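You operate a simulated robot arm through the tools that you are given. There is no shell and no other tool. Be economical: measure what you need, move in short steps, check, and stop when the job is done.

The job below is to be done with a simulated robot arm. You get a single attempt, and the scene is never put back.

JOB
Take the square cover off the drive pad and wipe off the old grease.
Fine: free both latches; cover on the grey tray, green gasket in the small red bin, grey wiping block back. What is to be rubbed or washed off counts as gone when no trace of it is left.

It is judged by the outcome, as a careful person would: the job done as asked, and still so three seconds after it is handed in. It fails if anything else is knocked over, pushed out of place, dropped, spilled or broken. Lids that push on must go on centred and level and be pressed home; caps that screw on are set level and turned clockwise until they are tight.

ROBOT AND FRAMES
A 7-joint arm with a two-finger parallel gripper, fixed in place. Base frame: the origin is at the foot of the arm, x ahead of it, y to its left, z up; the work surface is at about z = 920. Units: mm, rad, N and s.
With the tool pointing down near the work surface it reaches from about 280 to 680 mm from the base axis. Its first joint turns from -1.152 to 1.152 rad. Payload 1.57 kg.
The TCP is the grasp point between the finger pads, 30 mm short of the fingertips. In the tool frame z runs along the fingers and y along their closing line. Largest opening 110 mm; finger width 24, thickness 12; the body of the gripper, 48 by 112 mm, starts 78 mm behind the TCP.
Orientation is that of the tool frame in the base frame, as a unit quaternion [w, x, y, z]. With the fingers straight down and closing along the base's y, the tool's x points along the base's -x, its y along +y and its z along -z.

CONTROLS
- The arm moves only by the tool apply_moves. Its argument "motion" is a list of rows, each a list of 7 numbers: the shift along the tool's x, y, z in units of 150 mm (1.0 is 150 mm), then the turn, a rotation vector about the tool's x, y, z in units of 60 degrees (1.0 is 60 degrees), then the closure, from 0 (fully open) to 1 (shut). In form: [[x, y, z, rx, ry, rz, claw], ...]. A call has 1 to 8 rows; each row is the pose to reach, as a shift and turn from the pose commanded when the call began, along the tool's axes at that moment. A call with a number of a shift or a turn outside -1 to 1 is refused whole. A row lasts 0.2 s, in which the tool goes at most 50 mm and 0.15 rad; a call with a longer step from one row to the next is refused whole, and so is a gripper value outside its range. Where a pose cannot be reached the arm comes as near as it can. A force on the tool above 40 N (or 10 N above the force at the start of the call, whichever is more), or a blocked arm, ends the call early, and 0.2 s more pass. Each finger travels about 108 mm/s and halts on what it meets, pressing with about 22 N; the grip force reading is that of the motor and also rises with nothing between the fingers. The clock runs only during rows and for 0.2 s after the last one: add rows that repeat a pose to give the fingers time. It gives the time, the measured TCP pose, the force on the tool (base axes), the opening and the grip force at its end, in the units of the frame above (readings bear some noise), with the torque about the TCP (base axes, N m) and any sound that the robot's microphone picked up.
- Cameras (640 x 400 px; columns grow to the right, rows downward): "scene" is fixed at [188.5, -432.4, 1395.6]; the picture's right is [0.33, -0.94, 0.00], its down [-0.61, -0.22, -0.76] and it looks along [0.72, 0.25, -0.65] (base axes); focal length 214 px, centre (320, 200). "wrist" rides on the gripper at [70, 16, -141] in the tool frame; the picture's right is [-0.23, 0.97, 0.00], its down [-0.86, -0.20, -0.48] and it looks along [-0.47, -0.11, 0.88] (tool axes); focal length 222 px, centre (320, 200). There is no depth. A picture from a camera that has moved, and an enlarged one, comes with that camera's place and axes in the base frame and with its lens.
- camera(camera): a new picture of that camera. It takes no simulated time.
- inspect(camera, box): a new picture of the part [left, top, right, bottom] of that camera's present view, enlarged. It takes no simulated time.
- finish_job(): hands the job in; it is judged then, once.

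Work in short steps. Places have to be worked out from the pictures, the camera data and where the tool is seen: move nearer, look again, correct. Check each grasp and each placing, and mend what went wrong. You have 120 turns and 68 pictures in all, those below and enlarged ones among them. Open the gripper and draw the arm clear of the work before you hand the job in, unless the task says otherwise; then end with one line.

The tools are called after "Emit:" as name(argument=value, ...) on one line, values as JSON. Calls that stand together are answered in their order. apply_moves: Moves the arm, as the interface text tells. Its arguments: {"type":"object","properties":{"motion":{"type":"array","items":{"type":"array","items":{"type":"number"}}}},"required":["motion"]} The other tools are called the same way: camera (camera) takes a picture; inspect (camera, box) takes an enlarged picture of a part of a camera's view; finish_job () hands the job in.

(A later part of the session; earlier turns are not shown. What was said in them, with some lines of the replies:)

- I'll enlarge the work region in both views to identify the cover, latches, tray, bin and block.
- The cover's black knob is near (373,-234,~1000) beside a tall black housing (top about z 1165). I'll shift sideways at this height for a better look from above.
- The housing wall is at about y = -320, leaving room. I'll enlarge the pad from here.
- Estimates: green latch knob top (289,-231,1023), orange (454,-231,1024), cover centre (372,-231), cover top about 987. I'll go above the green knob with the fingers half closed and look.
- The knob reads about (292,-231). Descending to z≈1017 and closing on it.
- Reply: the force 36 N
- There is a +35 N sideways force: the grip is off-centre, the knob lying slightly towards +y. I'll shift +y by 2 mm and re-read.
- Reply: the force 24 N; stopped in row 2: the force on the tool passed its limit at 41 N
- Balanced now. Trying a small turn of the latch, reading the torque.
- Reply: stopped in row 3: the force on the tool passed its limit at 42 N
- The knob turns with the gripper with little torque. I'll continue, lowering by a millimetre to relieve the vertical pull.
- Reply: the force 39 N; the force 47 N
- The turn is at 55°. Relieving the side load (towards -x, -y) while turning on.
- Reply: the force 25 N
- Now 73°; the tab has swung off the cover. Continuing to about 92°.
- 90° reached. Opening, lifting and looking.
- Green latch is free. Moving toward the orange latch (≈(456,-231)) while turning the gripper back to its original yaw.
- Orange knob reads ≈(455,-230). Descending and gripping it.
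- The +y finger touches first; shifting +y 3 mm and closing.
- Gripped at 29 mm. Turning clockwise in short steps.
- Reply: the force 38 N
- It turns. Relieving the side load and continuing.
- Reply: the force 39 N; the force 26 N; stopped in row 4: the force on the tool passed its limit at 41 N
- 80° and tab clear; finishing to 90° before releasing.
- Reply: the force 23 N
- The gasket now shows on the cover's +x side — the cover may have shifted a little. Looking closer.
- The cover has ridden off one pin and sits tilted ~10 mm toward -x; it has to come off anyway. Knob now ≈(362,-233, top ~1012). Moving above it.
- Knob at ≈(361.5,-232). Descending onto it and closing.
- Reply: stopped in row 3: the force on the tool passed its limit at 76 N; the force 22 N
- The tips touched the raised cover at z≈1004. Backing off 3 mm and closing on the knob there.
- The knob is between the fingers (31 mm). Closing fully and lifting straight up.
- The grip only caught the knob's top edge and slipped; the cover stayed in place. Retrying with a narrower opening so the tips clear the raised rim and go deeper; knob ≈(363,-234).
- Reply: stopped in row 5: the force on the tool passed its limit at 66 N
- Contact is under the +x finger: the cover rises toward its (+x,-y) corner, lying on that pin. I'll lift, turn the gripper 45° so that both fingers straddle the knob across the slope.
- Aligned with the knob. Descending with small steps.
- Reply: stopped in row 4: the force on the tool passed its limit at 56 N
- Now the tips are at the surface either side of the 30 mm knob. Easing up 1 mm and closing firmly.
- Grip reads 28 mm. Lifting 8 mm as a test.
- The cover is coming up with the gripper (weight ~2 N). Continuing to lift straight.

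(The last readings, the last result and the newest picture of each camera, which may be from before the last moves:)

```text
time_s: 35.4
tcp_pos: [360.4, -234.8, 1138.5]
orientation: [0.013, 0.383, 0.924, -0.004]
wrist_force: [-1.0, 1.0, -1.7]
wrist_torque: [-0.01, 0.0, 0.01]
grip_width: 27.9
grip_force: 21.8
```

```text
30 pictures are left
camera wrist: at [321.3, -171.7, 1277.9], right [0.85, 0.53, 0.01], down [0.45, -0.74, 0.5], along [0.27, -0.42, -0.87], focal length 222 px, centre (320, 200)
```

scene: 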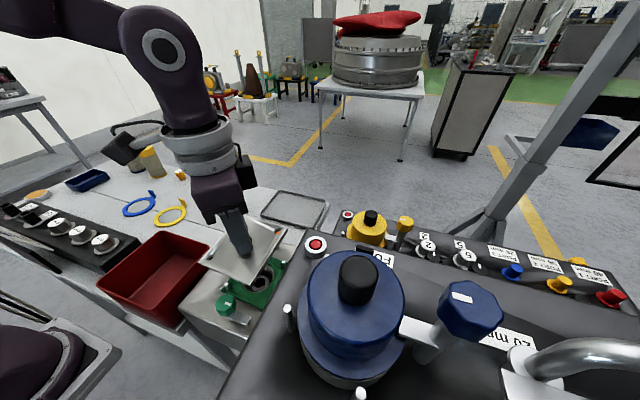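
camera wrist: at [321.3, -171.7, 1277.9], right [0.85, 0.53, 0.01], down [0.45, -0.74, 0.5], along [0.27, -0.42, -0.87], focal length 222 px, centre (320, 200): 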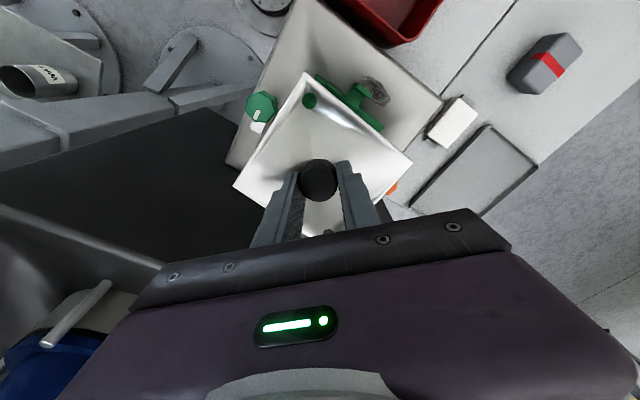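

Cover lifted off, gasket stays on the pad. Tray is about x 580–717, y -262…-98 (centre ≈(648,-182)). Carrying the cover over toward (645,-172).

Emit:
apply_moves(motion=[[-0.13, 0.206, 0, 0, 0, 0, 1], [-0.26, 0.412, 0, 0, 0, 0, 1], [-0.39, 0.618, 0, 0, 0, 0, 1], [-0.52, 0.82, 0, 0, 0, 0, 1]])

Emit:
apply_moves(motion=[[-0.13, 0.206, 0, 0, 0, 0, 1], [-0.26, 0.412, 0, 0, 0, 0, 1], [-0.39, 0.618, 0, 0, 0, 0, 1], [-0.51, 0.81, 0, 0, 0, 0, 1], [-0.51, 0.81, 0, 0, 0, 0, 1]])

Emit:
camera(camera="wrist")

```text
time_s: 36.4
tcp_pos: [502.7, -204.4, 1142.7]
orientation: [0.012, 0.384, 0.923, -0.005]
wrist_force: [0.7, 0.0, -2.0]
wrist_torque: [-0.03, 0.03, -0.01]
grip_width: 28.1
grip_force: 22.1
```

```text
time_s: 37.6
tcp_pos: [614.3, -170.8, 1140.2]
orientation: [0.013, 0.385, 0.923, -0.003]
wrist_force: [-0.3, -0.1, -2.5]
wrist_torque: [-0.01, -0.01, 0.02]
grip_width: 28.1
grip_force: 22.3
out of reach, approached as far as the arm can: row 3, 4, 5
```

```text
29 pictures are left
camera wrist: at [574.8, -106.4, 1278.7], right [0.85, 0.52, 0.01], down [0.45, -0.74, 0.5], along [0.27, -0.42, -0.87], focal length 222 px, centre (320, 200)
```

wrist: 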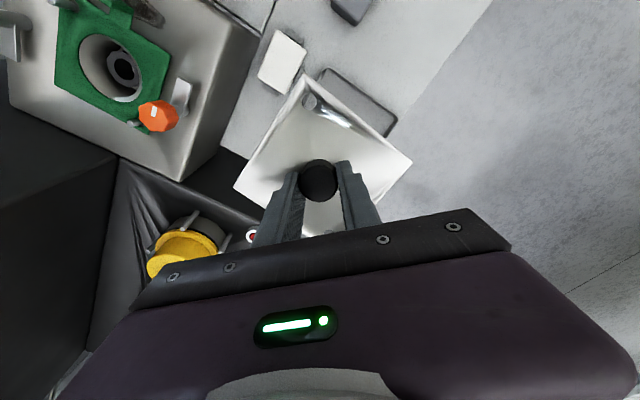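

Tray x≈582–708; cover centre is ≈8 mm ahead of the TCP, so I want TCP ≈(637,-175). Lowering first to gain reach.

Emit:
apply_moves(motion=[[0, 0, 0.2, 0, 0, 0, 1], [0, 0, 0.4, 0, 0, 0, 1], [0, 0, 0.6, 0, 0, 0, 1], [0, 0, 0.7, 0, 0, 0, 1], [0, 0, 0.7, 0, 0, 0, 1]])

```text
time_s: 38.8
tcp_pos: [616.7, -174.4, 1033.4]
orientation: [0.014, 0.383, 0.924, -0.003]
wrist_force: [-0.7, 0.5, -1.9]
wrist_torque: [0.04, 0.01, 0.02]
grip_width: 27.8
grip_force: 22.0
```

Emit:
apply_moves(motion=[[-0.05, 0.05, 0.05, 0, 0, 0, 1], [-0.099, 0.099, 0.1, 0, 0, 0, 1], [-0.099, 0.099, 0.2, 0, 0, 0, 1], [-0.099, 0.099, 0.2, 0, 0, 0, 1]])

Emit:
camera(camera="wrist")

Emit:
inspect(camera="scene", box=[210, 140, 350, 260])

```text
time_s: 39.8
tcp_pos: [639.2, -176.0, 1003.7]
orientation: [0.014, 0.383, 0.923, -0.003]
wrist_force: [1.1, 0.6, -2.4]
wrist_torque: [-0.03, -0.02, 0.01]
grip_width: 28.0
grip_force: 21.9
```

```text
28 pictures are left
camera wrist: at [599.0, -112.9, 1142.8], right [0.85, 0.53, 0.01], down [0.45, -0.74, 0.5], along [0.27, -0.42, -0.87], focal length 222 px, centre (320, 200)
```

wrist: 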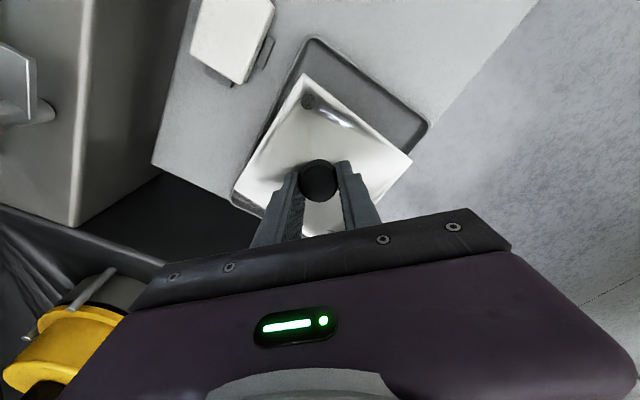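

```text
3.33 times, centred on (280, 200) of scene
camera zoom: at [188.6, -432.5, 1395.5], right [0.33, -0.94, 0.0], down [-0.61, -0.22, -0.76], along [0.72, 0.26, -0.65], focal length 715 px, centre (453, 200)
```

zoom: 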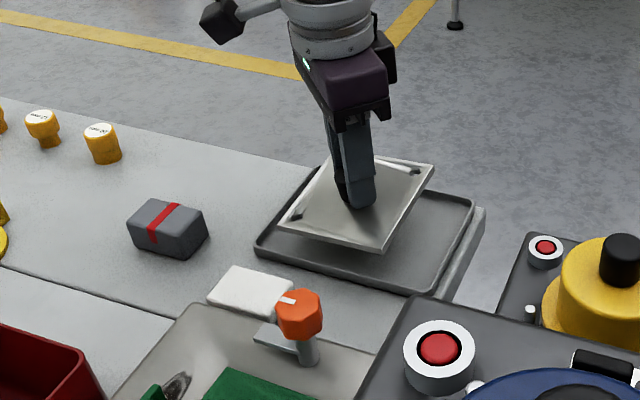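

Cover is centred over the tray. Lowering in small steps until it touches.

Emit:
apply_moves(motion=[[0, 0, 0.06, 0, 0, 0, 1], [0, 0, 0.12, 0, 0, 0, 1], [0, 0, 0.16, 0, 0, 0, 1], [0, 0, 0.19, 0, 0, 0, 1], [0, 0, 0.22, 0, 0, 0, 1], [0, 0, 0.22, 0, 0, 0, 1]])

```text
time_s: 41.2
tcp_pos: [639.8, -175.8, 970.4]
orientation: [0.014, 0.384, 0.923, -0.005]
wrist_force: [4.4, 0.5, 8.6]
wrist_torque: [0.39, 0.38, -0.17]
grip_width: 27.8
grip_force: 22.0
```

Contact felt (8.6 N up). A little lower, then check.

Emit:
apply_moves(motion=[[0, 0, 0.015, 0, 0, 0, 1], [0, 0, 0.03, 0, 0, 0, 1], [0, 0, 0.03, 0, 0, 0, 1]])

Emit:
inspect(camera="scene", box=[210, 140, 350, 260])

```text
time_s: 42.0
tcp_pos: [639.3, -175.9, 966.3]
orientation: [0.013, 0.384, 0.923, -0.004]
wrist_force: [2.8, 0.7, 7.9]
wrist_torque: [0.39, 0.44, -0.08]
grip_width: 27.5
grip_force: 22.5
```

```text
3.33 times, centred on (280, 200) of scene
camera zoom: at [188.5, -432.4, 1395.6], right [0.33, -0.94, 0.0], down [-0.61, -0.22, -0.76], along [0.72, 0.25, -0.65], focal length 715 px, centre (453, 200)
```

zoom: 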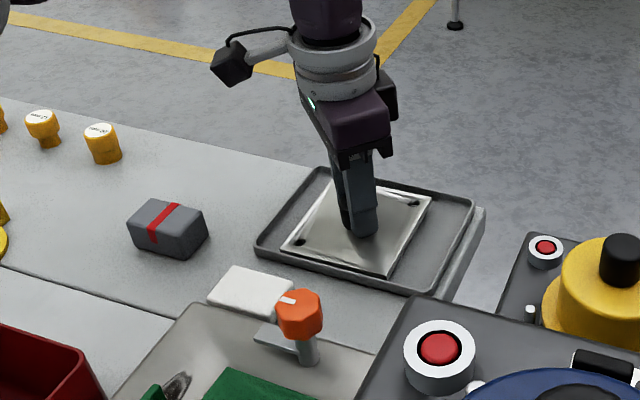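

The cover sits inside the tray. Releasing and raising.

Emit:
apply_moves(motion=[[0, 0, 0.015, 0, 0, 0, 0.9], [0, 0, 0.015, 0, 0, 0, 0.7], [0, 0, 0, 0, 0, 0, 0.55], [0, 0, -0.15, 0, 0, 0, 0.55], [0, 0, -0.45, 0, 0, 0, 0.55], [0, 0, -0.75, 0, 0, 0, 0.55], [0, 0, -0.75, 0, 0, 0, 0.55]])

Emit:
camera(camera="wrist")

```text
time_s: 43.6
tcp_pos: [636.5, -171.7, 1079.5]
orientation: [0.014, 0.383, 0.923, -0.003]
wrist_force: [-0.6, -0.3, 0.1]
wrist_torque: [0.0, 0.0, 0.02]
grip_width: 49.3
grip_force: 0.0
```

```text
25 pictures are left
camera wrist: at [596.6, -107.9, 1217.9], right [0.85, 0.53, 0.01], down [0.45, -0.74, 0.5], along [0.27, -0.42, -0.87], focal length 222 px, centre (320, 200)
```

wrist: 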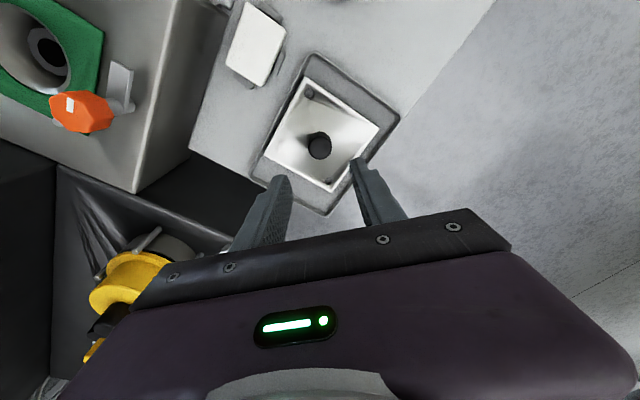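

Cover done. Returning over the pad with the gripper yawed back so it closes along y, to look at the gasket tab.

Emit:
apply_moves(motion=[[0.15, -0.15, -0.05, 0, 0, -0.125, 0.55], [0.31, -0.3, -0.1, 0, 0, -0.25, 0.55], [0.47, -0.45, -0.1, 0, 0, -0.375, 0.55], [0.63, -0.6, -0.1, 0, 0, -0.5, 0.55], [0.79, -0.75, -0.1, 0, 0, -0.625, 0.55], [0.95, -0.9, -0.1, 0, 0, -0.75, 0.55], [0.95, -0.9, -0.1, 0, 0, -0.75, 0.55]])

Emit:
apply_moves(motion=[[0.2, 0.05, 0, 0, 0, 0, 0.55], [0.4, 0.1, 0, 0, 0, 0, 0.55], [0.4, 0.1, 0, 0, 0, 0, 0.55]])

Emit:
camera(camera="wrist")

```text
time_s: 45.2
tcp_pos: [440.1, -165.2, 1086.4]
orientation: [0.01, 0.001, 1.0, -0.009]
wrist_force: [0.0, -0.8, 0.2]
wrist_torque: [-0.02, 0.0, 0.03]
grip_width: 49.3
grip_force: 0.1
```

```text
time_s: 46.0
tcp_pos: [381.2, -150.3, 1084.1]
orientation: [0.01, 0.001, 1.0, -0.009]
wrist_force: [0.1, 0.4, 0.4]
wrist_torque: [0.01, 0.03, 0.03]
grip_width: 49.6
grip_force: 0.1
```

```text
24 pictures are left
camera wrist: at [309.6, -131.3, 1223.4], right [0.23, 0.97, -0.01], down [0.84, -0.19, 0.5], along [0.48, -0.12, -0.87], focal length 222 px, centre (320, 200)
```

wrist: 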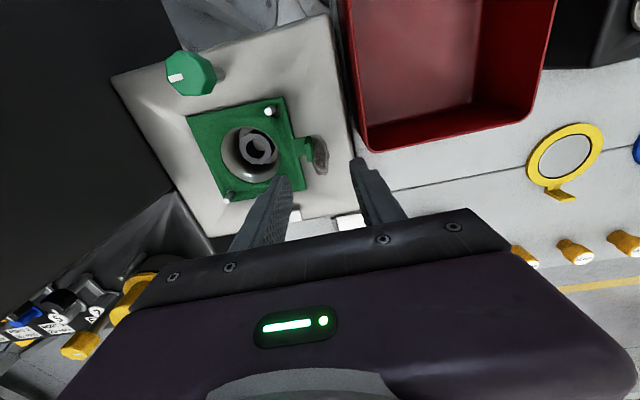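

Emit:
inspect(camera="wrist", box=[170, 70, 370, 230])

Emit:
inspect(camera="scene", box=[205, 230, 305, 320])

```text
2.50 times, centred on (270, 150) of wrist
camera zoom: at [309.6, -131.3, 1223.4], right [0.23, 0.97, -0.01], down [0.84, -0.19, 0.5], along [0.48, -0.12, -0.87], focal length 555 px, centre (445, 325)
```

zoom: 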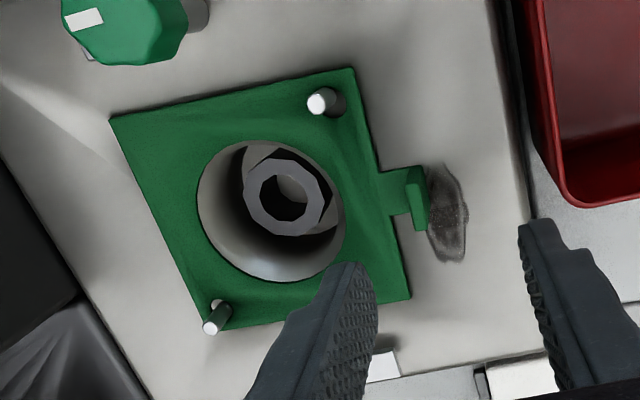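

```text
4.44 times, centred on (255, 275) of scene
camera zoom: at [188.5, -432.4, 1395.6], right [0.33, -0.94, 0.0], down [-0.61, -0.22, -0.76], along [0.72, 0.25, -0.65], focal length 953 px, centre (609, -133)
```

zoom: 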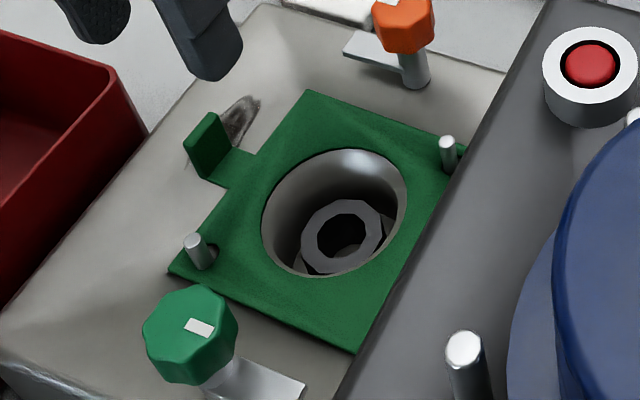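

Gasket plane z≈973; its upright tab plate is at ≈(374.5,-160.5), top ≈993, with the grease patch beyond it. Levelling the tool, descending and gripping the plate across y.

Emit:
apply_moves(motion=[[0.045, -0.068, 0.15, -0.017, 0.019, 0, 0.67], [0.045, -0.068, 0.35, -0.017, 0.019, 0, 0.67], [0.045, -0.068, 0.45, -0.017, 0.019, 0, 0.67], [0.045, -0.068, 0.51, -0.017, 0.019, 0, 0.67], [0.045, -0.068, 0.51, -0.017, 0.019, 0, 0.67]])

Emit:
inspect(camera="wrist", box=[220, 90, 420, 250])

```text
time_s: 47.2
tcp_pos: [376.7, -165.5, 1012.7]
orientation: [0.003, 0.001, 1.0, -0.001]
wrist_force: [-5.1, 2.4, 16.1]
wrist_torque: [-0.25, 0.21, -0.07]
grip_width: 34.5
grip_force: 0.1
stopped in row 5: the force on the tool passed its limit at 42 N (the readings are from after the stop); the commanded pose is now the measured one
```

```text
2.50 times, centred on (320, 170) of wrist
camera zoom: at [306.1, -148.5, 1152.5], right [0.23, 0.97, 0.0], down [0.85, -0.2, 0.48], along [0.47, -0.11, -0.88], focal length 555 px, centre (320, 275)
```

zoom: 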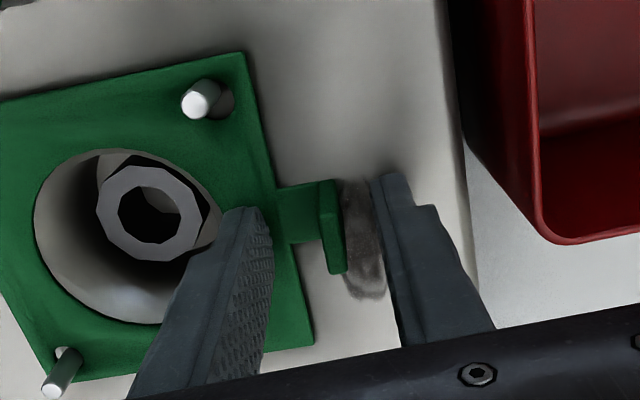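

The -y fingertip touches the gasket at z≈982. Easing up 2 mm, shifting +y 3 mm, and closing on the plate.

Emit:
apply_moves(motion=[[0, 0.02, -0.015, 0, 0, 0, 0.67], [0, 0.02, -0.015, 0, 0, 0, 0.8], [0, 0.02, -0.015, 0, 0, 0, 0.95], [0, 0.02, -0.015, 0, 0, 0, 1], [0, 0.02, -0.015, 0, 0, 0, 1]])

Emit:
inspect(camera="wrist", box=[220, 90, 420, 250])

```text
time_s: 48.4
tcp_pos: [376.3, -163.1, 1013.6]
orientation: [0.002, 0.001, 1.0, -0.002]
wrist_force: [-2.8, 2.0, -0.7]
wrist_torque: [0.11, 0.08, -0.15]
grip_width: 4.5
grip_force: 21.7
```

```text
2.50 times, centred on (320, 170) of wrist
camera zoom: at [306.5, -145.6, 1154.0], right [0.23, 0.97, 0.0], down [0.85, -0.2, 0.48], along [0.47, -0.11, -0.88], focal length 555 px, centre (320, 275)
```

zoom: 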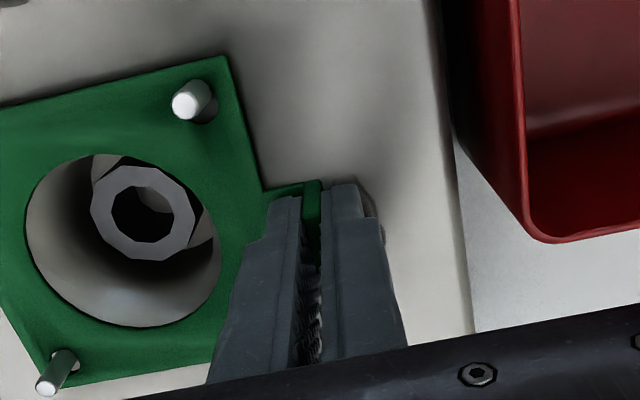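

Plate gripped (4.5 mm). Lifting straight up.

Emit:
apply_moves(motion=[[0, 0, -0.05, 0, 0, 0, 1], [0, 0, -0.1, 0, 0, 0, 1], [0, 0, -0.2, 0, 0, 0, 1], [0, 0, -0.35, 0, 0, 0, 1], [0, 0, -0.5, 0, 0, 0, 1], [0, 0, -0.7, 0, 0, 0, 1], [0, 0, -0.9, 0, 0, 0, 1], [0, 0, -0.9, 0, 0, 0, 1]])

Emit:
camera(camera="wrist")

Emit:
camera(camera="scene")

```text
time_s: 50.2
tcp_pos: [376.5, -163.0, 1151.7]
orientation: [0.003, 0.001, 1.0, -0.002]
wrist_force: [-0.1, 0.7, -0.1]
wrist_torque: [0.03, 0.02, 0.04]
grip_width: 4.6
grip_force: 22.0
```

```text
19 pictures are left
camera wrist: at [306.4, -147.2, 1291.6], right [0.23, 0.97, 0.0], down [0.85, -0.2, 0.48], along [0.47, -0.11, -0.88], focal length 222 px, centre (320, 200)
```

wrist: 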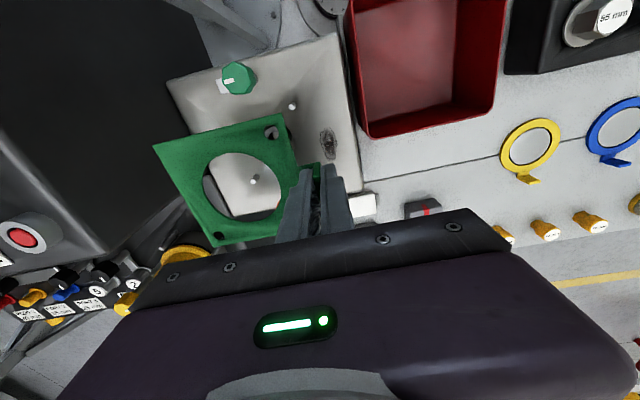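

```text
18 pictures are left
```

scene: 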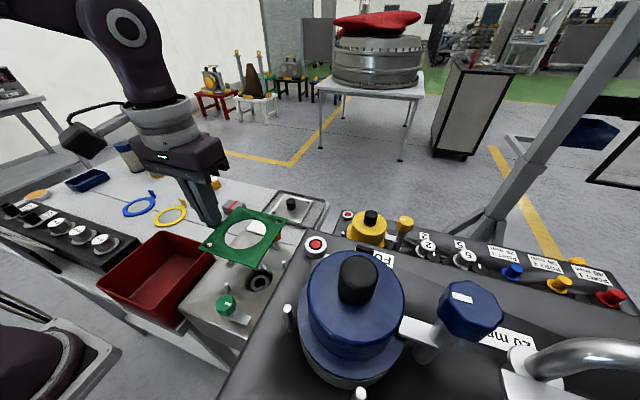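

Gasket is off and held level. Bin: x≈240–390, y≈-105…47, rim z≈990. Carrying the gasket so it centres over the bin (TCP ≈(320,26)).

Emit:
apply_moves(motion=[[0.1, 0.25, 0, 0, 0, 0, 1], [0.2, 0.5, 0, 0, 0, 0, 1], [0.3, 0.75, 0, 0, 0, 0, 1], [0.373, 1.0, 0, 0, 0, 0, 1], [0.373, 1.0, 0, 0, 0, 0, 1]])

Emit:
apply_moves(motion=[[0, 0.13, 0.1, 0, 0, 0, 1], [0, 0.26, 0.3, 0, 0, 0, 1], [0, 0.26, 0.5, 0, 0, 0, 1], [0, 0.26, 0.6, 0, 0, 0, 1], [0, 0.26, 0.6, 0, 0, 0, 1]])

Emit:
camera(camera="wrist")

Emit:
inspect(camera="scene", box=[60, 180, 280, 340])

```text
time_s: 51.4
tcp_pos: [319.8, -10.4, 1147.3]
orientation: [0.002, 0.002, 1.0, -0.002]
wrist_force: [-1.2, 0.6, -0.9]
wrist_torque: [0.01, 0.0, -0.02]
grip_width: 4.6
grip_force: 22.2
```

```text
time_s: 52.6
tcp_pos: [319.5, 25.4, 1060.0]
orientation: [0.003, 0.0, 1.0, -0.002]
wrist_force: [0.1, 0.5, -0.9]
wrist_torque: [0.0, 0.01, 0.01]
grip_width: 4.6
grip_force: 22.1
```

```text
17 pictures are left
camera wrist: at [250.6, 42.5, 1199.2], right [0.23, 0.97, 0.0], down [0.85, -0.2, 0.48], along [0.47, -0.11, -0.88], focal length 222 px, centre (320, 200)
```

wrist: 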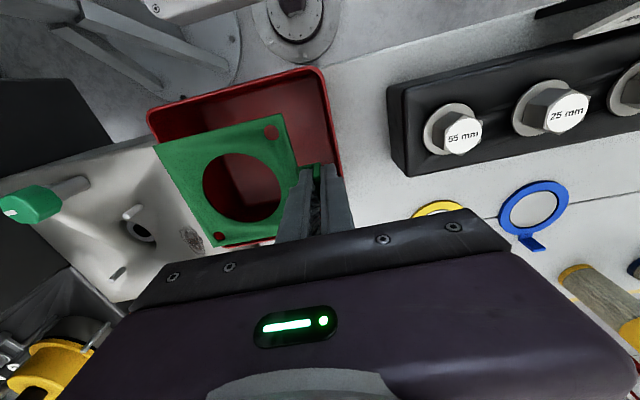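

```text
2.50 times, centred on (170, 260) of scene
camera zoom: at [188.5, -432.4, 1395.6], right [0.33, -0.94, 0.0], down [-0.61, -0.22, -0.76], along [0.72, 0.25, -0.65], focal length 536 px, centre (695, 50)
```

zoom: 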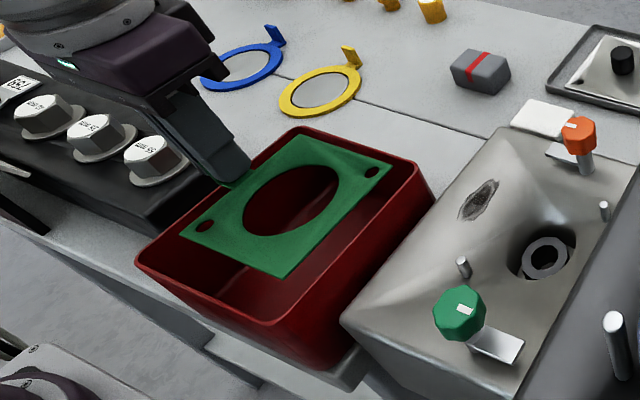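

Gasket is within the bin outline. Lowering into the bin and releasing with a small opening.

Emit:
apply_moves(motion=[[0, 0, 0.15, 0, 0, 0, 1], [0, 0, 0.3, 0, 0, 0, 1], [0, 0, 0.42, 0, 0, 0, 1], [0, 0, 0.5, 0, 0, 0, 1], [0, 0, 0.5, 0, 0, 0, 1]])

Emit:
camera(camera="wrist")

```text
time_s: 53.4
tcp_pos: [319.6, 27.5, 1003.2]
orientation: [0.005, 0.001, 1.0, 0.003]
wrist_force: [-21.6, -0.6, 67.1]
wrist_torque: [1.11, 0.44, 0.32]
grip_width: 4.2
grip_force: 22.0
stopped in row 3: the force on the tool passed its limit at 194 N (the readings are from after the stop); the commanded pose is now the measured one
```

```text
15 pictures are left
camera wrist: at [250.3, 43.8, 1143.1], right [0.23, 0.97, 0.0], down [0.85, -0.2, 0.49], along [0.47, -0.11, -0.87], focal length 222 px, centre (320, 200)
```

wrist: 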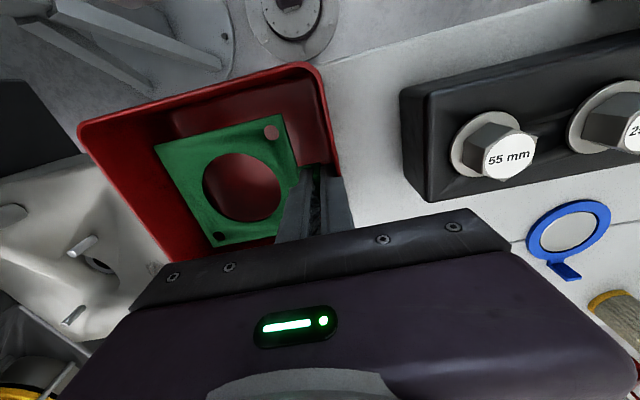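

The +y finger caught the bin's rim. Raising slightly, shifting 10 mm toward -y and continuing down.

Emit:
apply_moves(motion=[[0, 0, -0.06, 0, 0, 0, 1], [0, -0.07, -0.06, 0, 0, 0, 1], [0, -0.07, 0.02, 0, 0, 0, 1], [0, -0.07, 0.06, 0, 0, 0, 1], [0, -0.07, 0.1, 0, 0, 0, 1], [0, -0.07, 0.1, 0, 0, 0, 1]])

Emit:
inspect(camera="scene", box=[60, 180, 280, 340])

```text
time_s: 54.8
tcp_pos: [323.3, 19.3, 985.8]
orientation: [0.005, 0.0, 1.0, 0.002]
wrist_force: [0.0, 44.0, 2.6]
wrist_torque: [0.21, -0.02, -0.07]
grip_width: 9.4
grip_force: 22.1
```

```text
2.50 times, centred on (170, 260) of scene
camera zoom: at [188.5, -431.2, 1396.0], right [0.33, -0.94, 0.0], down [-0.61, -0.22, -0.76], along [0.72, 0.25, -0.65], focal length 536 px, centre (695, 50)
```

zoom: 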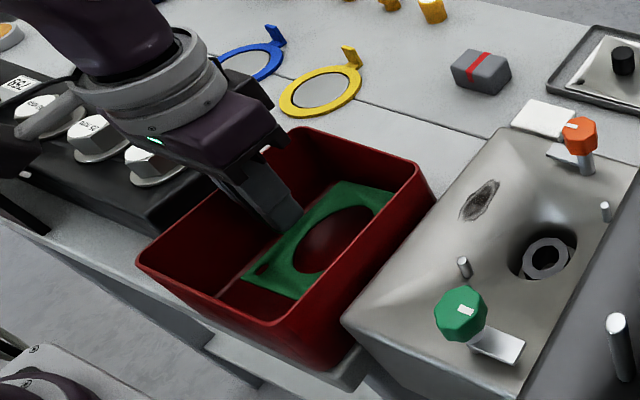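

The gasket is low in the bin and touching the -y wall. Easing +y 4 mm and releasing.

Emit:
apply_moves(motion=[[0, 0.025, 0, 0, 0, 0, 1], [0, 0.025, 0, 0, 0, 0, 0.9], [0, 0.02, 0, 0, 0, 0, 0.83], [0, 0.02, 0, 0, 0, 0, 0.83], [0, 0.02, -0.2, 0, 0, 0, 0.83], [0, 0.0, -0.5, 0, 0, 0, 0.83], [0, 0, -0.8, 0, 0, 0, 0.7], [0, 0, -0.8, 0, 0, 0, 0.5]])

Emit:
camera(camera="wrist")

```text
time_s: 56.6
tcp_pos: [321.5, 16.4, 1110.2]
orientation: [0.005, 0.001, 1.0, 0.002]
wrist_force: [0.6, 0.8, 0.3]
wrist_torque: [-0.01, 0.01, -0.05]
grip_width: 55.1
grip_force: 0.1
```

```text
13 pictures are left
camera wrist: at [251.9, 33.8, 1250.2], right [0.23, 0.97, 0.01], down [0.85, -0.2, 0.49], along [0.47, -0.11, -0.87], focal length 222 px, centre (320, 200)
```

wrist: 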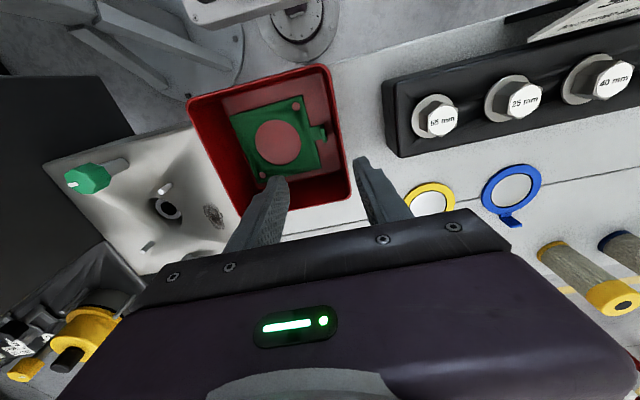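

The gasket lies in the bin, bin unmoved. The grey block with the red band is at ≈(566,-11), about 60 mm (y) × 40 mm (x). I'll go there while yawing 90° to grip its short side.

Emit:
apply_moves(motion=[[-0.12, -0.02, 0, 0, 0, 0.125, 0.4], [-0.24, -0.04, 0, 0, 0, 0.25, 0.4], [-0.36, -0.06, 0, 0, 0, 0.375, 0.4], [-0.48, -0.08, 0, 0, 0, 0.5, 0.4], [-0.6, -0.1, 0, 0, 0, 0.625, 0.4], [-0.72, -0.12, 0, 0, 0, 0.75, 0.4], [-0.84, -0.14, 0, 0, 0, 0.875, 0.4], [-0.96, -0.18, 0, 0, 0, 1.0, 0.4]])

Emit:
apply_moves(motion=[[0, 0, 0, 0, 0, 0.125, 0.4], [0, 0, 0, 0, 0, 0.25, 0.4], [0, 0, 0, 0, 0, 0.375, 0.4], [0, 0, 0, 0, 0, 0.495, 0.4], [0, 0, 0, 0, 0, 0.495, 0.4]])

```text
time_s: 58.4
tcp_pos: [464.4, -10.2, 1109.0]
orientation: [0.002, 0.502, 0.865, 0.005]
wrist_force: [0.5, 0.3, 0.2]
wrist_torque: [0.0, -0.02, 0.04]
grip_width: 66.0
grip_force: 0.0
```

```text
time_s: 59.6
tcp_pos: [465.0, -10.5, 1107.1]
orientation: [0.002, 0.707, 0.708, 0.005]
wrist_force: [0.2, -0.5, 0.0]
wrist_torque: [-0.03, -0.01, 0.02]
grip_width: 66.1
grip_force: 0.1
```

Yaw is 90°. Moving to above the block and looking.

Emit:
apply_moves(motion=[[0, 0.25, 0.05, 0, 0, 0, 0.4], [0, 0.5, 0.15, 0, 0, 0, 0.4], [0, 0.67, 0.3, 0, 0, 0, 0.4], [0, 0.67, 0.4, 0, 0, 0, 0.4], [0, 0.67, 0.4, 0, 0, 0, 0.4]])

Emit:
camera(camera="wrist")

```text
time_s: 60.8
tcp_pos: [566.4, -10.1, 1048.8]
orientation: [0.001, 0.705, 0.709, 0.004]
wrist_force: [0.4, 0.1, -0.5]
wrist_torque: [0.0, 0.05, -0.02]
grip_width: 66.0
grip_force: 0.1
```

```text
12 pictures are left
camera wrist: at [582.8, 59.3, 1190.7], right [0.97, -0.22, 0.01], down [-0.2, -0.86, 0.47], along [-0.1, -0.46, -0.88], focal length 222 px, centre (320, 200)
```

wrist: 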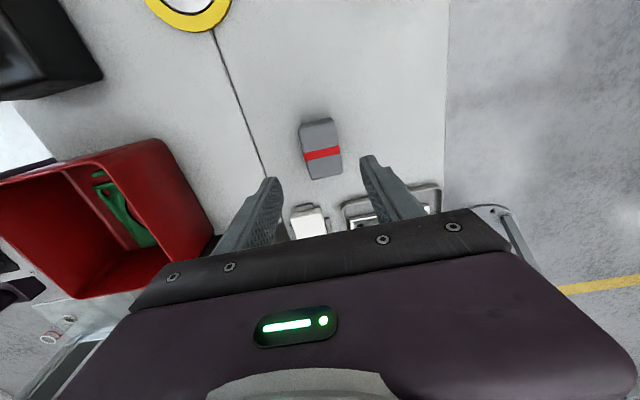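

The block is under the gripper, centre ≈(569,-10). Descending to z≈960 and gripping.

Emit:
apply_moves(motion=[[0, 0.017, 0.2, 0, 0, 0, 0.4], [0, 0.017, 0.4, 0, 0, 0, 0.4], [0, 0.017, 0.52, 0, 0, 0, 0.4], [0, 0.017, 0.59, 0, 0, 0, 0.4], [0, 0.017, 0.59, 0, 0, 0, 0.6], [0, 0.017, 0.59, 0, 0, 0, 0.8], [0, 0.017, 0.59, 0, 0, 0, 1], [0, 0.017, 0.59, 0, 0, 0, 1]])

```text
time_s: 62.6
tcp_pos: [569.6, -11.1, 961.0]
orientation: [0.002, 0.706, 0.708, 0.005]
wrist_force: [0.4, -0.3, 0.1]
wrist_torque: [-0.02, -0.04, -0.03]
grip_width: 39.4
grip_force: 21.5
```

Gripped (39.4 mm); original pose (569.6,-11.1) noted for return. Lifting and carrying it toward the grease patch.

Emit:
apply_moves(motion=[[0, 0, -0.15, 0, 0, 0, 1], [0, 0, -0.4, 0, 0, 0, 1], [0, 0, -0.65, 0, 0, 0, 1], [-0.2, -0.22, -0.85, 0, 0, 0, 1], [-0.4, -0.44, -0.85, 0, 0, 0, 1], [-0.6, -0.66, -0.85, 0, 0, 0, 1], [-0.8, -0.88, -0.85, 0, 0, 0, 1], [-0.933, -1.0, -0.85, 0, 0, 0, 1]])

Emit:
apply_moves(motion=[[0, -0.1, 0.1, 0, 0, 0, 1], [0, -0.2, 0.2, 0, 0, 0, 1], [0, -0.2, 0.2, 0, 0, 0, 1]])

Emit:
camera(camera="wrist")

```text
refused: row 4 steps farther than a row can; nothing moved
```

```text
time_s: 62.9
tcp_pos: [566.9, -10.7, 957.7]
orientation: [0.009, 0.705, 0.709, 0.01]
wrist_force: [-2.7, 0.0, 1.7]
wrist_torque: [0.01, 0.08, 0.02]
grip_width: 39.5
grip_force: 22.0
stopped in row 1: the force on the tool passed its limit at 42 N (the readings are from after the stop); the commanded pose is now the measured one
```

```text
11 pictures are left
camera wrist: at [580.2, 58.3, 1099.1], right [0.97, -0.22, 0.03], down [-0.21, -0.86, 0.47], along [-0.08, -0.46, -0.88], focal length 222 px, centre (320, 200)
```

wrist: 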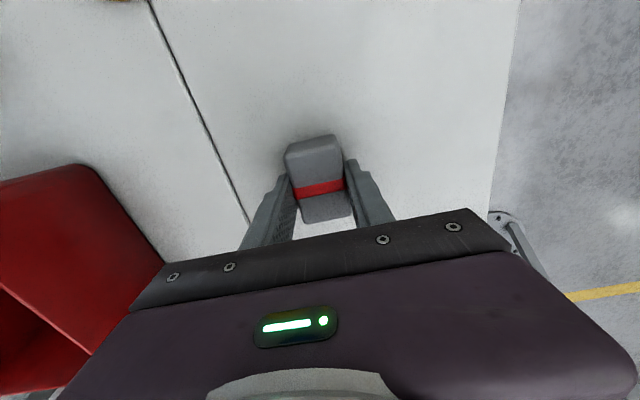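

My batching was careless: the first call was refused and the second nudged the block against the bench (stopped at 42 N; nothing displaced noticeably). Lifting properly now, with smaller steps.

Emit:
apply_moves(motion=[[0, 0, -0.15, 0.008, 0, 0, 1], [0, 0, -0.4, 0.016, 0, 0, 1], [0, 0, -0.65, 0.016, 0, 0, 1], [0, 0, -0.85, 0.016, 0, 0, 1], [-0.2, -0.2, -0.85, 0.016, 0, 0, 1], [-0.4, -0.4, -0.85, 0.016, 0, 0, 1], [-0.6, -0.6, -0.85, 0.016, 0, 0, 1], [-0.8, -0.8, -0.85, 0.016, 0, 0, 1]])

```text
time_s: 64.7
tcp_pos: [444.4, -130.8, 1081.2]
orientation: [0.003, 0.706, 0.708, 0.004]
wrist_force: [-0.3, -0.2, -0.9]
wrist_torque: [0.01, -0.02, 0.01]
grip_width: 39.2
grip_force: 22.1
```

Block held. Moving to just above the patch, then a look.

Emit:
apply_moves(motion=[[-0.07, -0.18, 0.08, 0, 0, 0, 1], [-0.148, -0.363, 0.16, 0, 0, 0, 1], [-0.148, -0.363, 0.24, 0, 0, 0, 1], [-0.148, -0.363, 0.24, 0, 0, 0, 1]])

Emit:
camera(camera="wrist")

```text
time_s: 65.7
tcp_pos: [390.5, -154.9, 1044.7]
orientation: [0.003, 0.705, 0.709, 0.005]
wrist_force: [1.1, 0.4, -0.1]
wrist_torque: [0.02, -0.01, -0.02]
grip_width: 39.4
grip_force: 21.3
```

```text
10 pictures are left
camera wrist: at [405.0, -84.7, 1184.9], right [0.97, -0.22, 0.01], down [-0.2, -0.86, 0.47], along [-0.1, -0.46, -0.88], focal length 222 px, centre (320, 200)
```

wrist: 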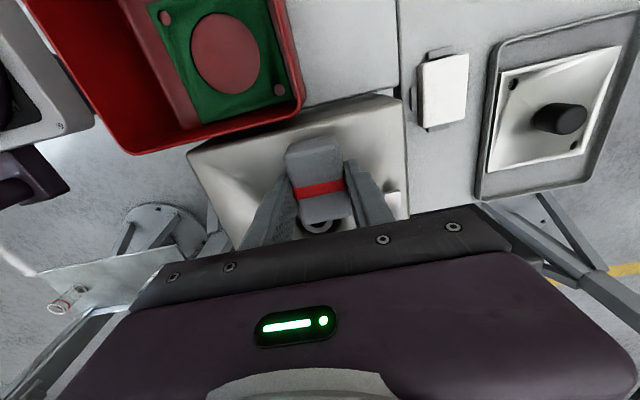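

The block is over the patch area and clear of the bin. Lowering gently to contact.

Emit:
apply_moves(motion=[[0, 0, 0.06, 0, 0, 0, 1], [0, 0, 0.1, 0, 0, 0, 1], [0, 0, 0.13, 0, 0, 0, 1], [0, 0, 0.15, 0, 0, 0, 1], [0, 0, 0.165, 0, 0, 0, 1]])

```text
time_s: 66.9
tcp_pos: [391.6, -154.3, 1020.3]
orientation: [0.003, 0.705, 0.709, 0.004]
wrist_force: [0.2, 0.9, -1.0]
wrist_torque: [0.01, 0.02, -0.01]
grip_width: 39.3
grip_force: 22.1
```

Emit:
apply_moves(motion=[[0, 0, 0.012, 0, 0, 0, 1], [0, 0, 0.024, 0, 0, 0, 1], [0, 0, 0.036, 0, 0, 0, 1], [0, 0, 0.048, 0, 0, 0, 1]])

```text
time_s: 67.9
tcp_pos: [391.3, -154.5, 1013.8]
orientation: [0.004, 0.706, 0.708, 0.005]
wrist_force: [-4.9, -2.3, 37.9]
wrist_torque: [-0.01, 0.43, 0.01]
grip_width: 39.5
grip_force: 21.9
```

Contact at 38 N, z≈1014. Easing a little and rubbing back and forth along x with small y offsets.

Emit:
apply_moves(motion=[[0, 0, -0.01, 0, 0, 0, 1], [0, 0.1, -0.01, 0, 0, 0, 1], [0, 0.17, -0.01, 0, 0, 0, 1], [0, 0.05, -0.01, 0, 0, 0, 1], [0, -0.08, -0.01, 0, 0, 0, 1], [0, -0.17, -0.01, 0, 0, 0, 1], [0, -0.05, -0.01, 0, 0, 0, 1], [0, 0.05, -0.01, 0, 0, 0, 1]])

```text
time_s: 69.7
tcp_pos: [393.8, -155.6, 1012.4]
orientation: [0.0, 0.706, 0.708, 0.003]
wrist_force: [-29.7, -0.8, 37.1]
wrist_torque: [0.14, 1.12, 0.17]
grip_width: 39.2
grip_force: 21.7
```

Rubbing with good pressure. More strokes, offset in y both ways.

Emit:
apply_moves(motion=[[0.05, 0.02, -0.004, 0, 0, 0, 1], [0.05, 0.12, -0.004, 0, 0, 0, 1], [0.05, 0.0, -0.004, 0, 0, 0, 1], [0.05, -0.12, -0.004, 0, 0, 0, 1], [0.05, -0.22, -0.004, 0, 0, 0, 1], [0.05, -0.1, -0.004, 0, 0, 0, 1], [0.0, 0.0, -0.004, 0, 0, 0, 1]])

Emit:
apply_moves(motion=[[-0.05, 0.02, 0, 0, 0, 0, 1], [-0.05, 0.12, 0, 0, 0, 0, 1], [-0.05, 0.0, 0, 0, 0, 0, 1], [-0.05, -0.12, 0, 0, 0, 0, 1], [-0.05, -0.22, 0, 0, 0, 0, 1], [-0.05, -0.1, 0, 0, 0, 0, 1], [0.0, 0.0, 0, 0, 0, 0, 1]])

```text
time_s: 71.3
tcp_pos: [399.4, -152.5, 1013.2]
orientation: [0.002, 0.706, 0.708, 0.006]
wrist_force: [0.5, -0.5, -0.6]
wrist_torque: [0.0, -0.01, 0.01]
grip_width: 39.0
grip_force: 22.2
```

```text
time_s: 72.9
tcp_pos: [398.9, -154.8, 1012.9]
orientation: [0.004, 0.706, 0.708, 0.004]
wrist_force: [-0.8, -0.6, -1.4]
wrist_torque: [0.0, -0.02, -0.02]
grip_width: 39.2
grip_force: 22.3
```

Contact was lost in those strokes. Lifting and moving aside to inspect the patch.

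Emit:
apply_moves(motion=[[0, 0, -0.2, 0, 0, 0, 1], [0, 0, -0.4, 0, 0, 0, 1], [0.1, 0.25, -0.4, 0, 0, 0, 1], [0.2, 0.5, -0.4, 0, 0, 0, 1], [0.3, 0.75, -0.4, 0, 0, 0, 1], [0.3, 0.75, -0.4, 0, 0, 0, 1]])

Emit:
inspect(camera="scene", box=[190, 180, 310, 310])

```text
time_s: 74.3
tcp_pos: [511.6, -109.0, 1077.1]
orientation: [0.004, 0.705, 0.709, 0.004]
wrist_force: [0.4, -0.6, 0.1]
wrist_torque: [0.0, 0.02, 0.01]
grip_width: 38.9
grip_force: 22.3
```

```text
3.08 times, centred on (250, 245) of scene
camera zoom: at [188.6, -432.4, 1395.5], right [0.33, -0.94, 0.0], down [-0.61, -0.22, -0.76], along [0.72, 0.26, -0.65], focal length 660 px, centre (535, 62)
```

zoom: 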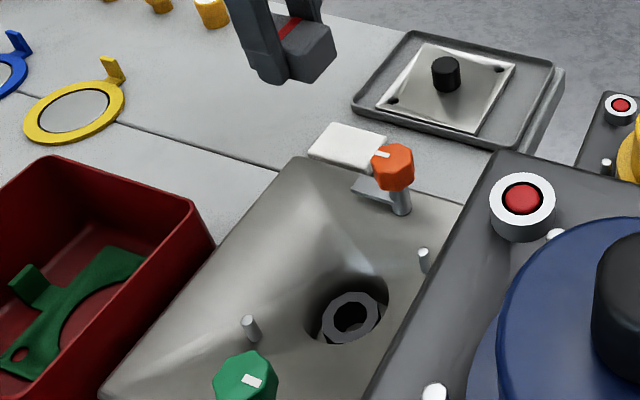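

The patch looks gone; checking closely for residue.

Emit:
inspect(camera="scene", box=[215, 235, 265, 275])

```text
10.00 times, centred on (240, 255) of scene
camera zoom: at [188.6, -432.4, 1395.5], right [0.33, -0.94, 0.0], down [-0.61, -0.22, -0.76], along [0.72, 0.26, -0.65], focal length 2145 px, centre (1120, -350)
```

zoom: 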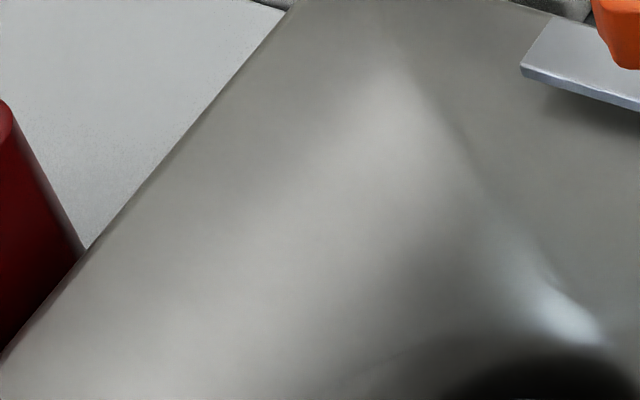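

No trace left. Returning the block to its original place (569.6,-11.1).

Emit:
apply_moves(motion=[[0.22, 0.13, 0, 0, 0, 0, 1], [0.44, 0.26, 0, 0, 0, 0, 1], [0.653, 0.387, 0.0, 0, 0, 0, 1], [0.653, 0.387, 0.25, 0, 0, 0, 1], [0.653, 0.387, 0.5, 0, 0, 0, 1], [0.653, 0.387, 0.65, 0, 0, 0, 1], [0.653, 0.387, 0.7, 0, 0, 0, 1], [0.653, 0.387, 0.7, 0, 0, 0, 1]])

```text
time_s: 76.1
tcp_pos: [568.9, -10.7, 973.0]
orientation: [0.003, 0.705, 0.709, 0.004]
wrist_force: [-0.3, 0.0, -0.3]
wrist_torque: [-0.02, 0.02, -0.01]
grip_width: 39.4
grip_force: 22.3
```

Emit:
apply_moves(motion=[[0.0, 0.004, 0.03, 0, 0, 0, 1], [0, 0.004, 0.06, 0, 0, 0, 1], [0, 0.004, 0.08, 0, 0, 0, 1], [0, 0.004, 0.09, 0, 0, 0, 1], [0, 0.004, 0.1, 0, 0, 0, 1]])

```text
time_s: 77.3
tcp_pos: [569.2, -9.6, 959.0]
orientation: [0.002, 0.705, 0.709, 0.004]
wrist_force: [0.0, 0.0, -0.7]
wrist_torque: [0.02, 0.01, 0.01]
grip_width: 39.2
grip_force: 22.0
```

No contact yet; continuing down in 1 mm steps.

Emit:
apply_moves(motion=[[0, 0, 0.007, 0, 0, 0, 1], [0, 0, 0.014, 0, 0, 0, 1], [0, 0, 0.021, 0, 0, 0, 1], [0, 0, 0.028, 0, 0, 0, 1]])

```text
time_s: 78.3
tcp_pos: [571.1, -11.1, 951.8]
orientation: [0.003, 0.706, 0.708, 0.005]
wrist_force: [-0.9, -0.4, 5.8]
wrist_torque: [0.11, 0.21, -0.01]
grip_width: 39.2
grip_force: 22.0
```

Touching the bench (5.8 N). Releasing and raising.

Emit:
apply_moves(motion=[[0, 0, -0.003, 0, 0, 0, 0.8], [0, 0, -0.01, 0, 0, 0, 0.6], [0, 0, -0.02, 0, 0, 0, 0.35], [0, 0, -0.02, 0, 0, 0, 0.35], [0, 0, -0.2, 0, 0, 0, 0.35], [0, 0, -0.5, 0, 0, 0, 0.35], [0, 0, -0.8, 0, 0, 0, 0.35], [0, 0, -1.0, 0, 0, 0, 0.35]])

Emit:
camera(camera="wrist")

Emit:
camera(camera="scene")

```text
time_s: 80.1
tcp_pos: [568.9, -10.4, 1103.5]
orientation: [0.003, 0.705, 0.709, 0.004]
wrist_force: [0.3, -0.8, 0.7]
wrist_torque: [-0.01, 0.0, 0.0]
grip_width: 71.8
grip_force: 0.1
```

```text
7 pictures are left
camera wrist: at [582.8, 59.7, 1244.4], right [0.97, -0.22, 0.01], down [-0.2, -0.86, 0.47], along [-0.1, -0.46, -0.88], focal length 222 px, centre (320, 200)
```

wrist: 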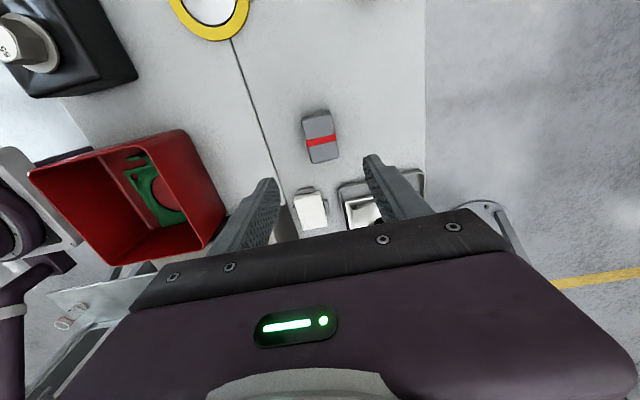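

```text
6 pictures are left
```

scene: 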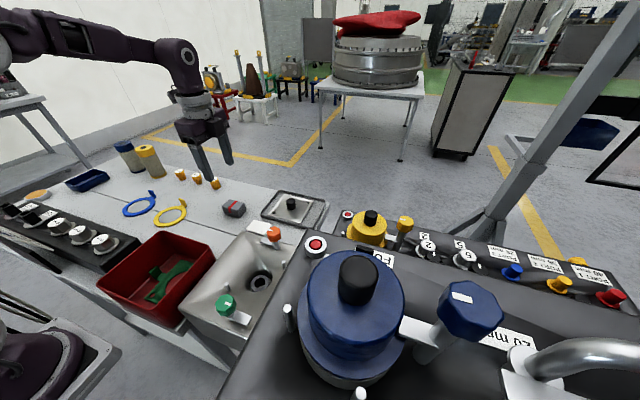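

Everything is in place. One last check of the pad from above with the wrist camera for grease residue.

Emit:
apply_moves(motion=[[-0.17, -0.25, 0, 0, 0, 0, 0.35], [-0.33, -0.5, 0, 0, 0, 0, 0.35], [-0.5, -0.75, 0, 0, 0, 0, 0.35], [-0.6, -1.0, 0, 0, 0, 0, 0.35], [-0.6, -1.0, 0, 0, 0, 0, 0.35]])

Emit:
inspect(camera="wrist", box=[170, 60, 410, 240])

```text
time_s: 81.3
tcp_pos: [418.5, -104.1, 1101.4]
orientation: [0.003, 0.705, 0.709, 0.005]
wrist_force: [0.3, 0.1, 1.2]
wrist_torque: [0.01, -0.01, -0.01]
grip_width: 71.4
grip_force: 0.0
```

```text
2.22 times, centred on (290, 150) of wrist
camera zoom: at [433.5, -35.3, 1241.9], right [0.97, -0.22, 0.01], down [-0.2, -0.86, 0.47], along [-0.1, -0.46, -0.88], focal length 494 px, centre (387, 311)
```

zoom: 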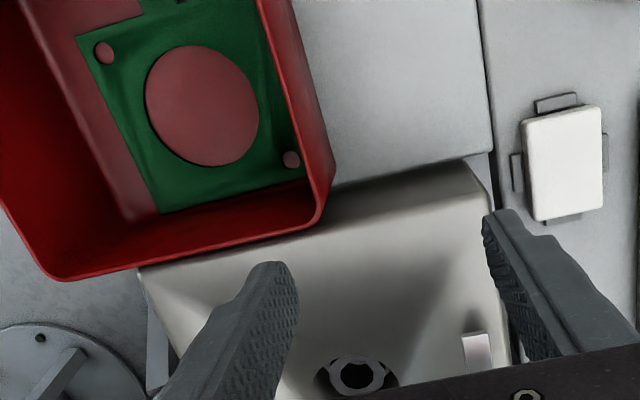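

The pad is clean. Opening, raising the arm clear, then handing in.

Emit:
apply_moves(motion=[[0.1, 0, -0.25, 0, 0, 0, 0.2], [0.2, 0, -0.5, 0, 0, 0, 0], [0.3, 0, -0.75, 0, 0, 0, 0], [0.3, 0, -1.0, 0, 0, 0, 0], [0.3, 0, -1.0, 0, 0, 0, 0]])

Emit:
finish_job()

```text
time_s: 82.5
tcp_pos: [420.1, -56.0, 1250.1]
orientation: [0.003, 0.705, 0.71, 0.004]
wrist_force: [-0.3, -0.5, -0.1]
wrist_torque: [-0.04, 0.0, 0.01]
grip_width: 109.9
grip_force: 0.0
```

```text
The job is handed in.
```

The job is handed in: both latches are free, the cover is on the grey tray, the gasket is in the red bin, no grease shows on the pad, and the wiping block is back in its place. On the way the cover was knocked off one locating pin, a finger hit the bin rim with a force spike of about 194 N, and the block was briefly pressed onto the bench. The last pictures showed nothing out of place.
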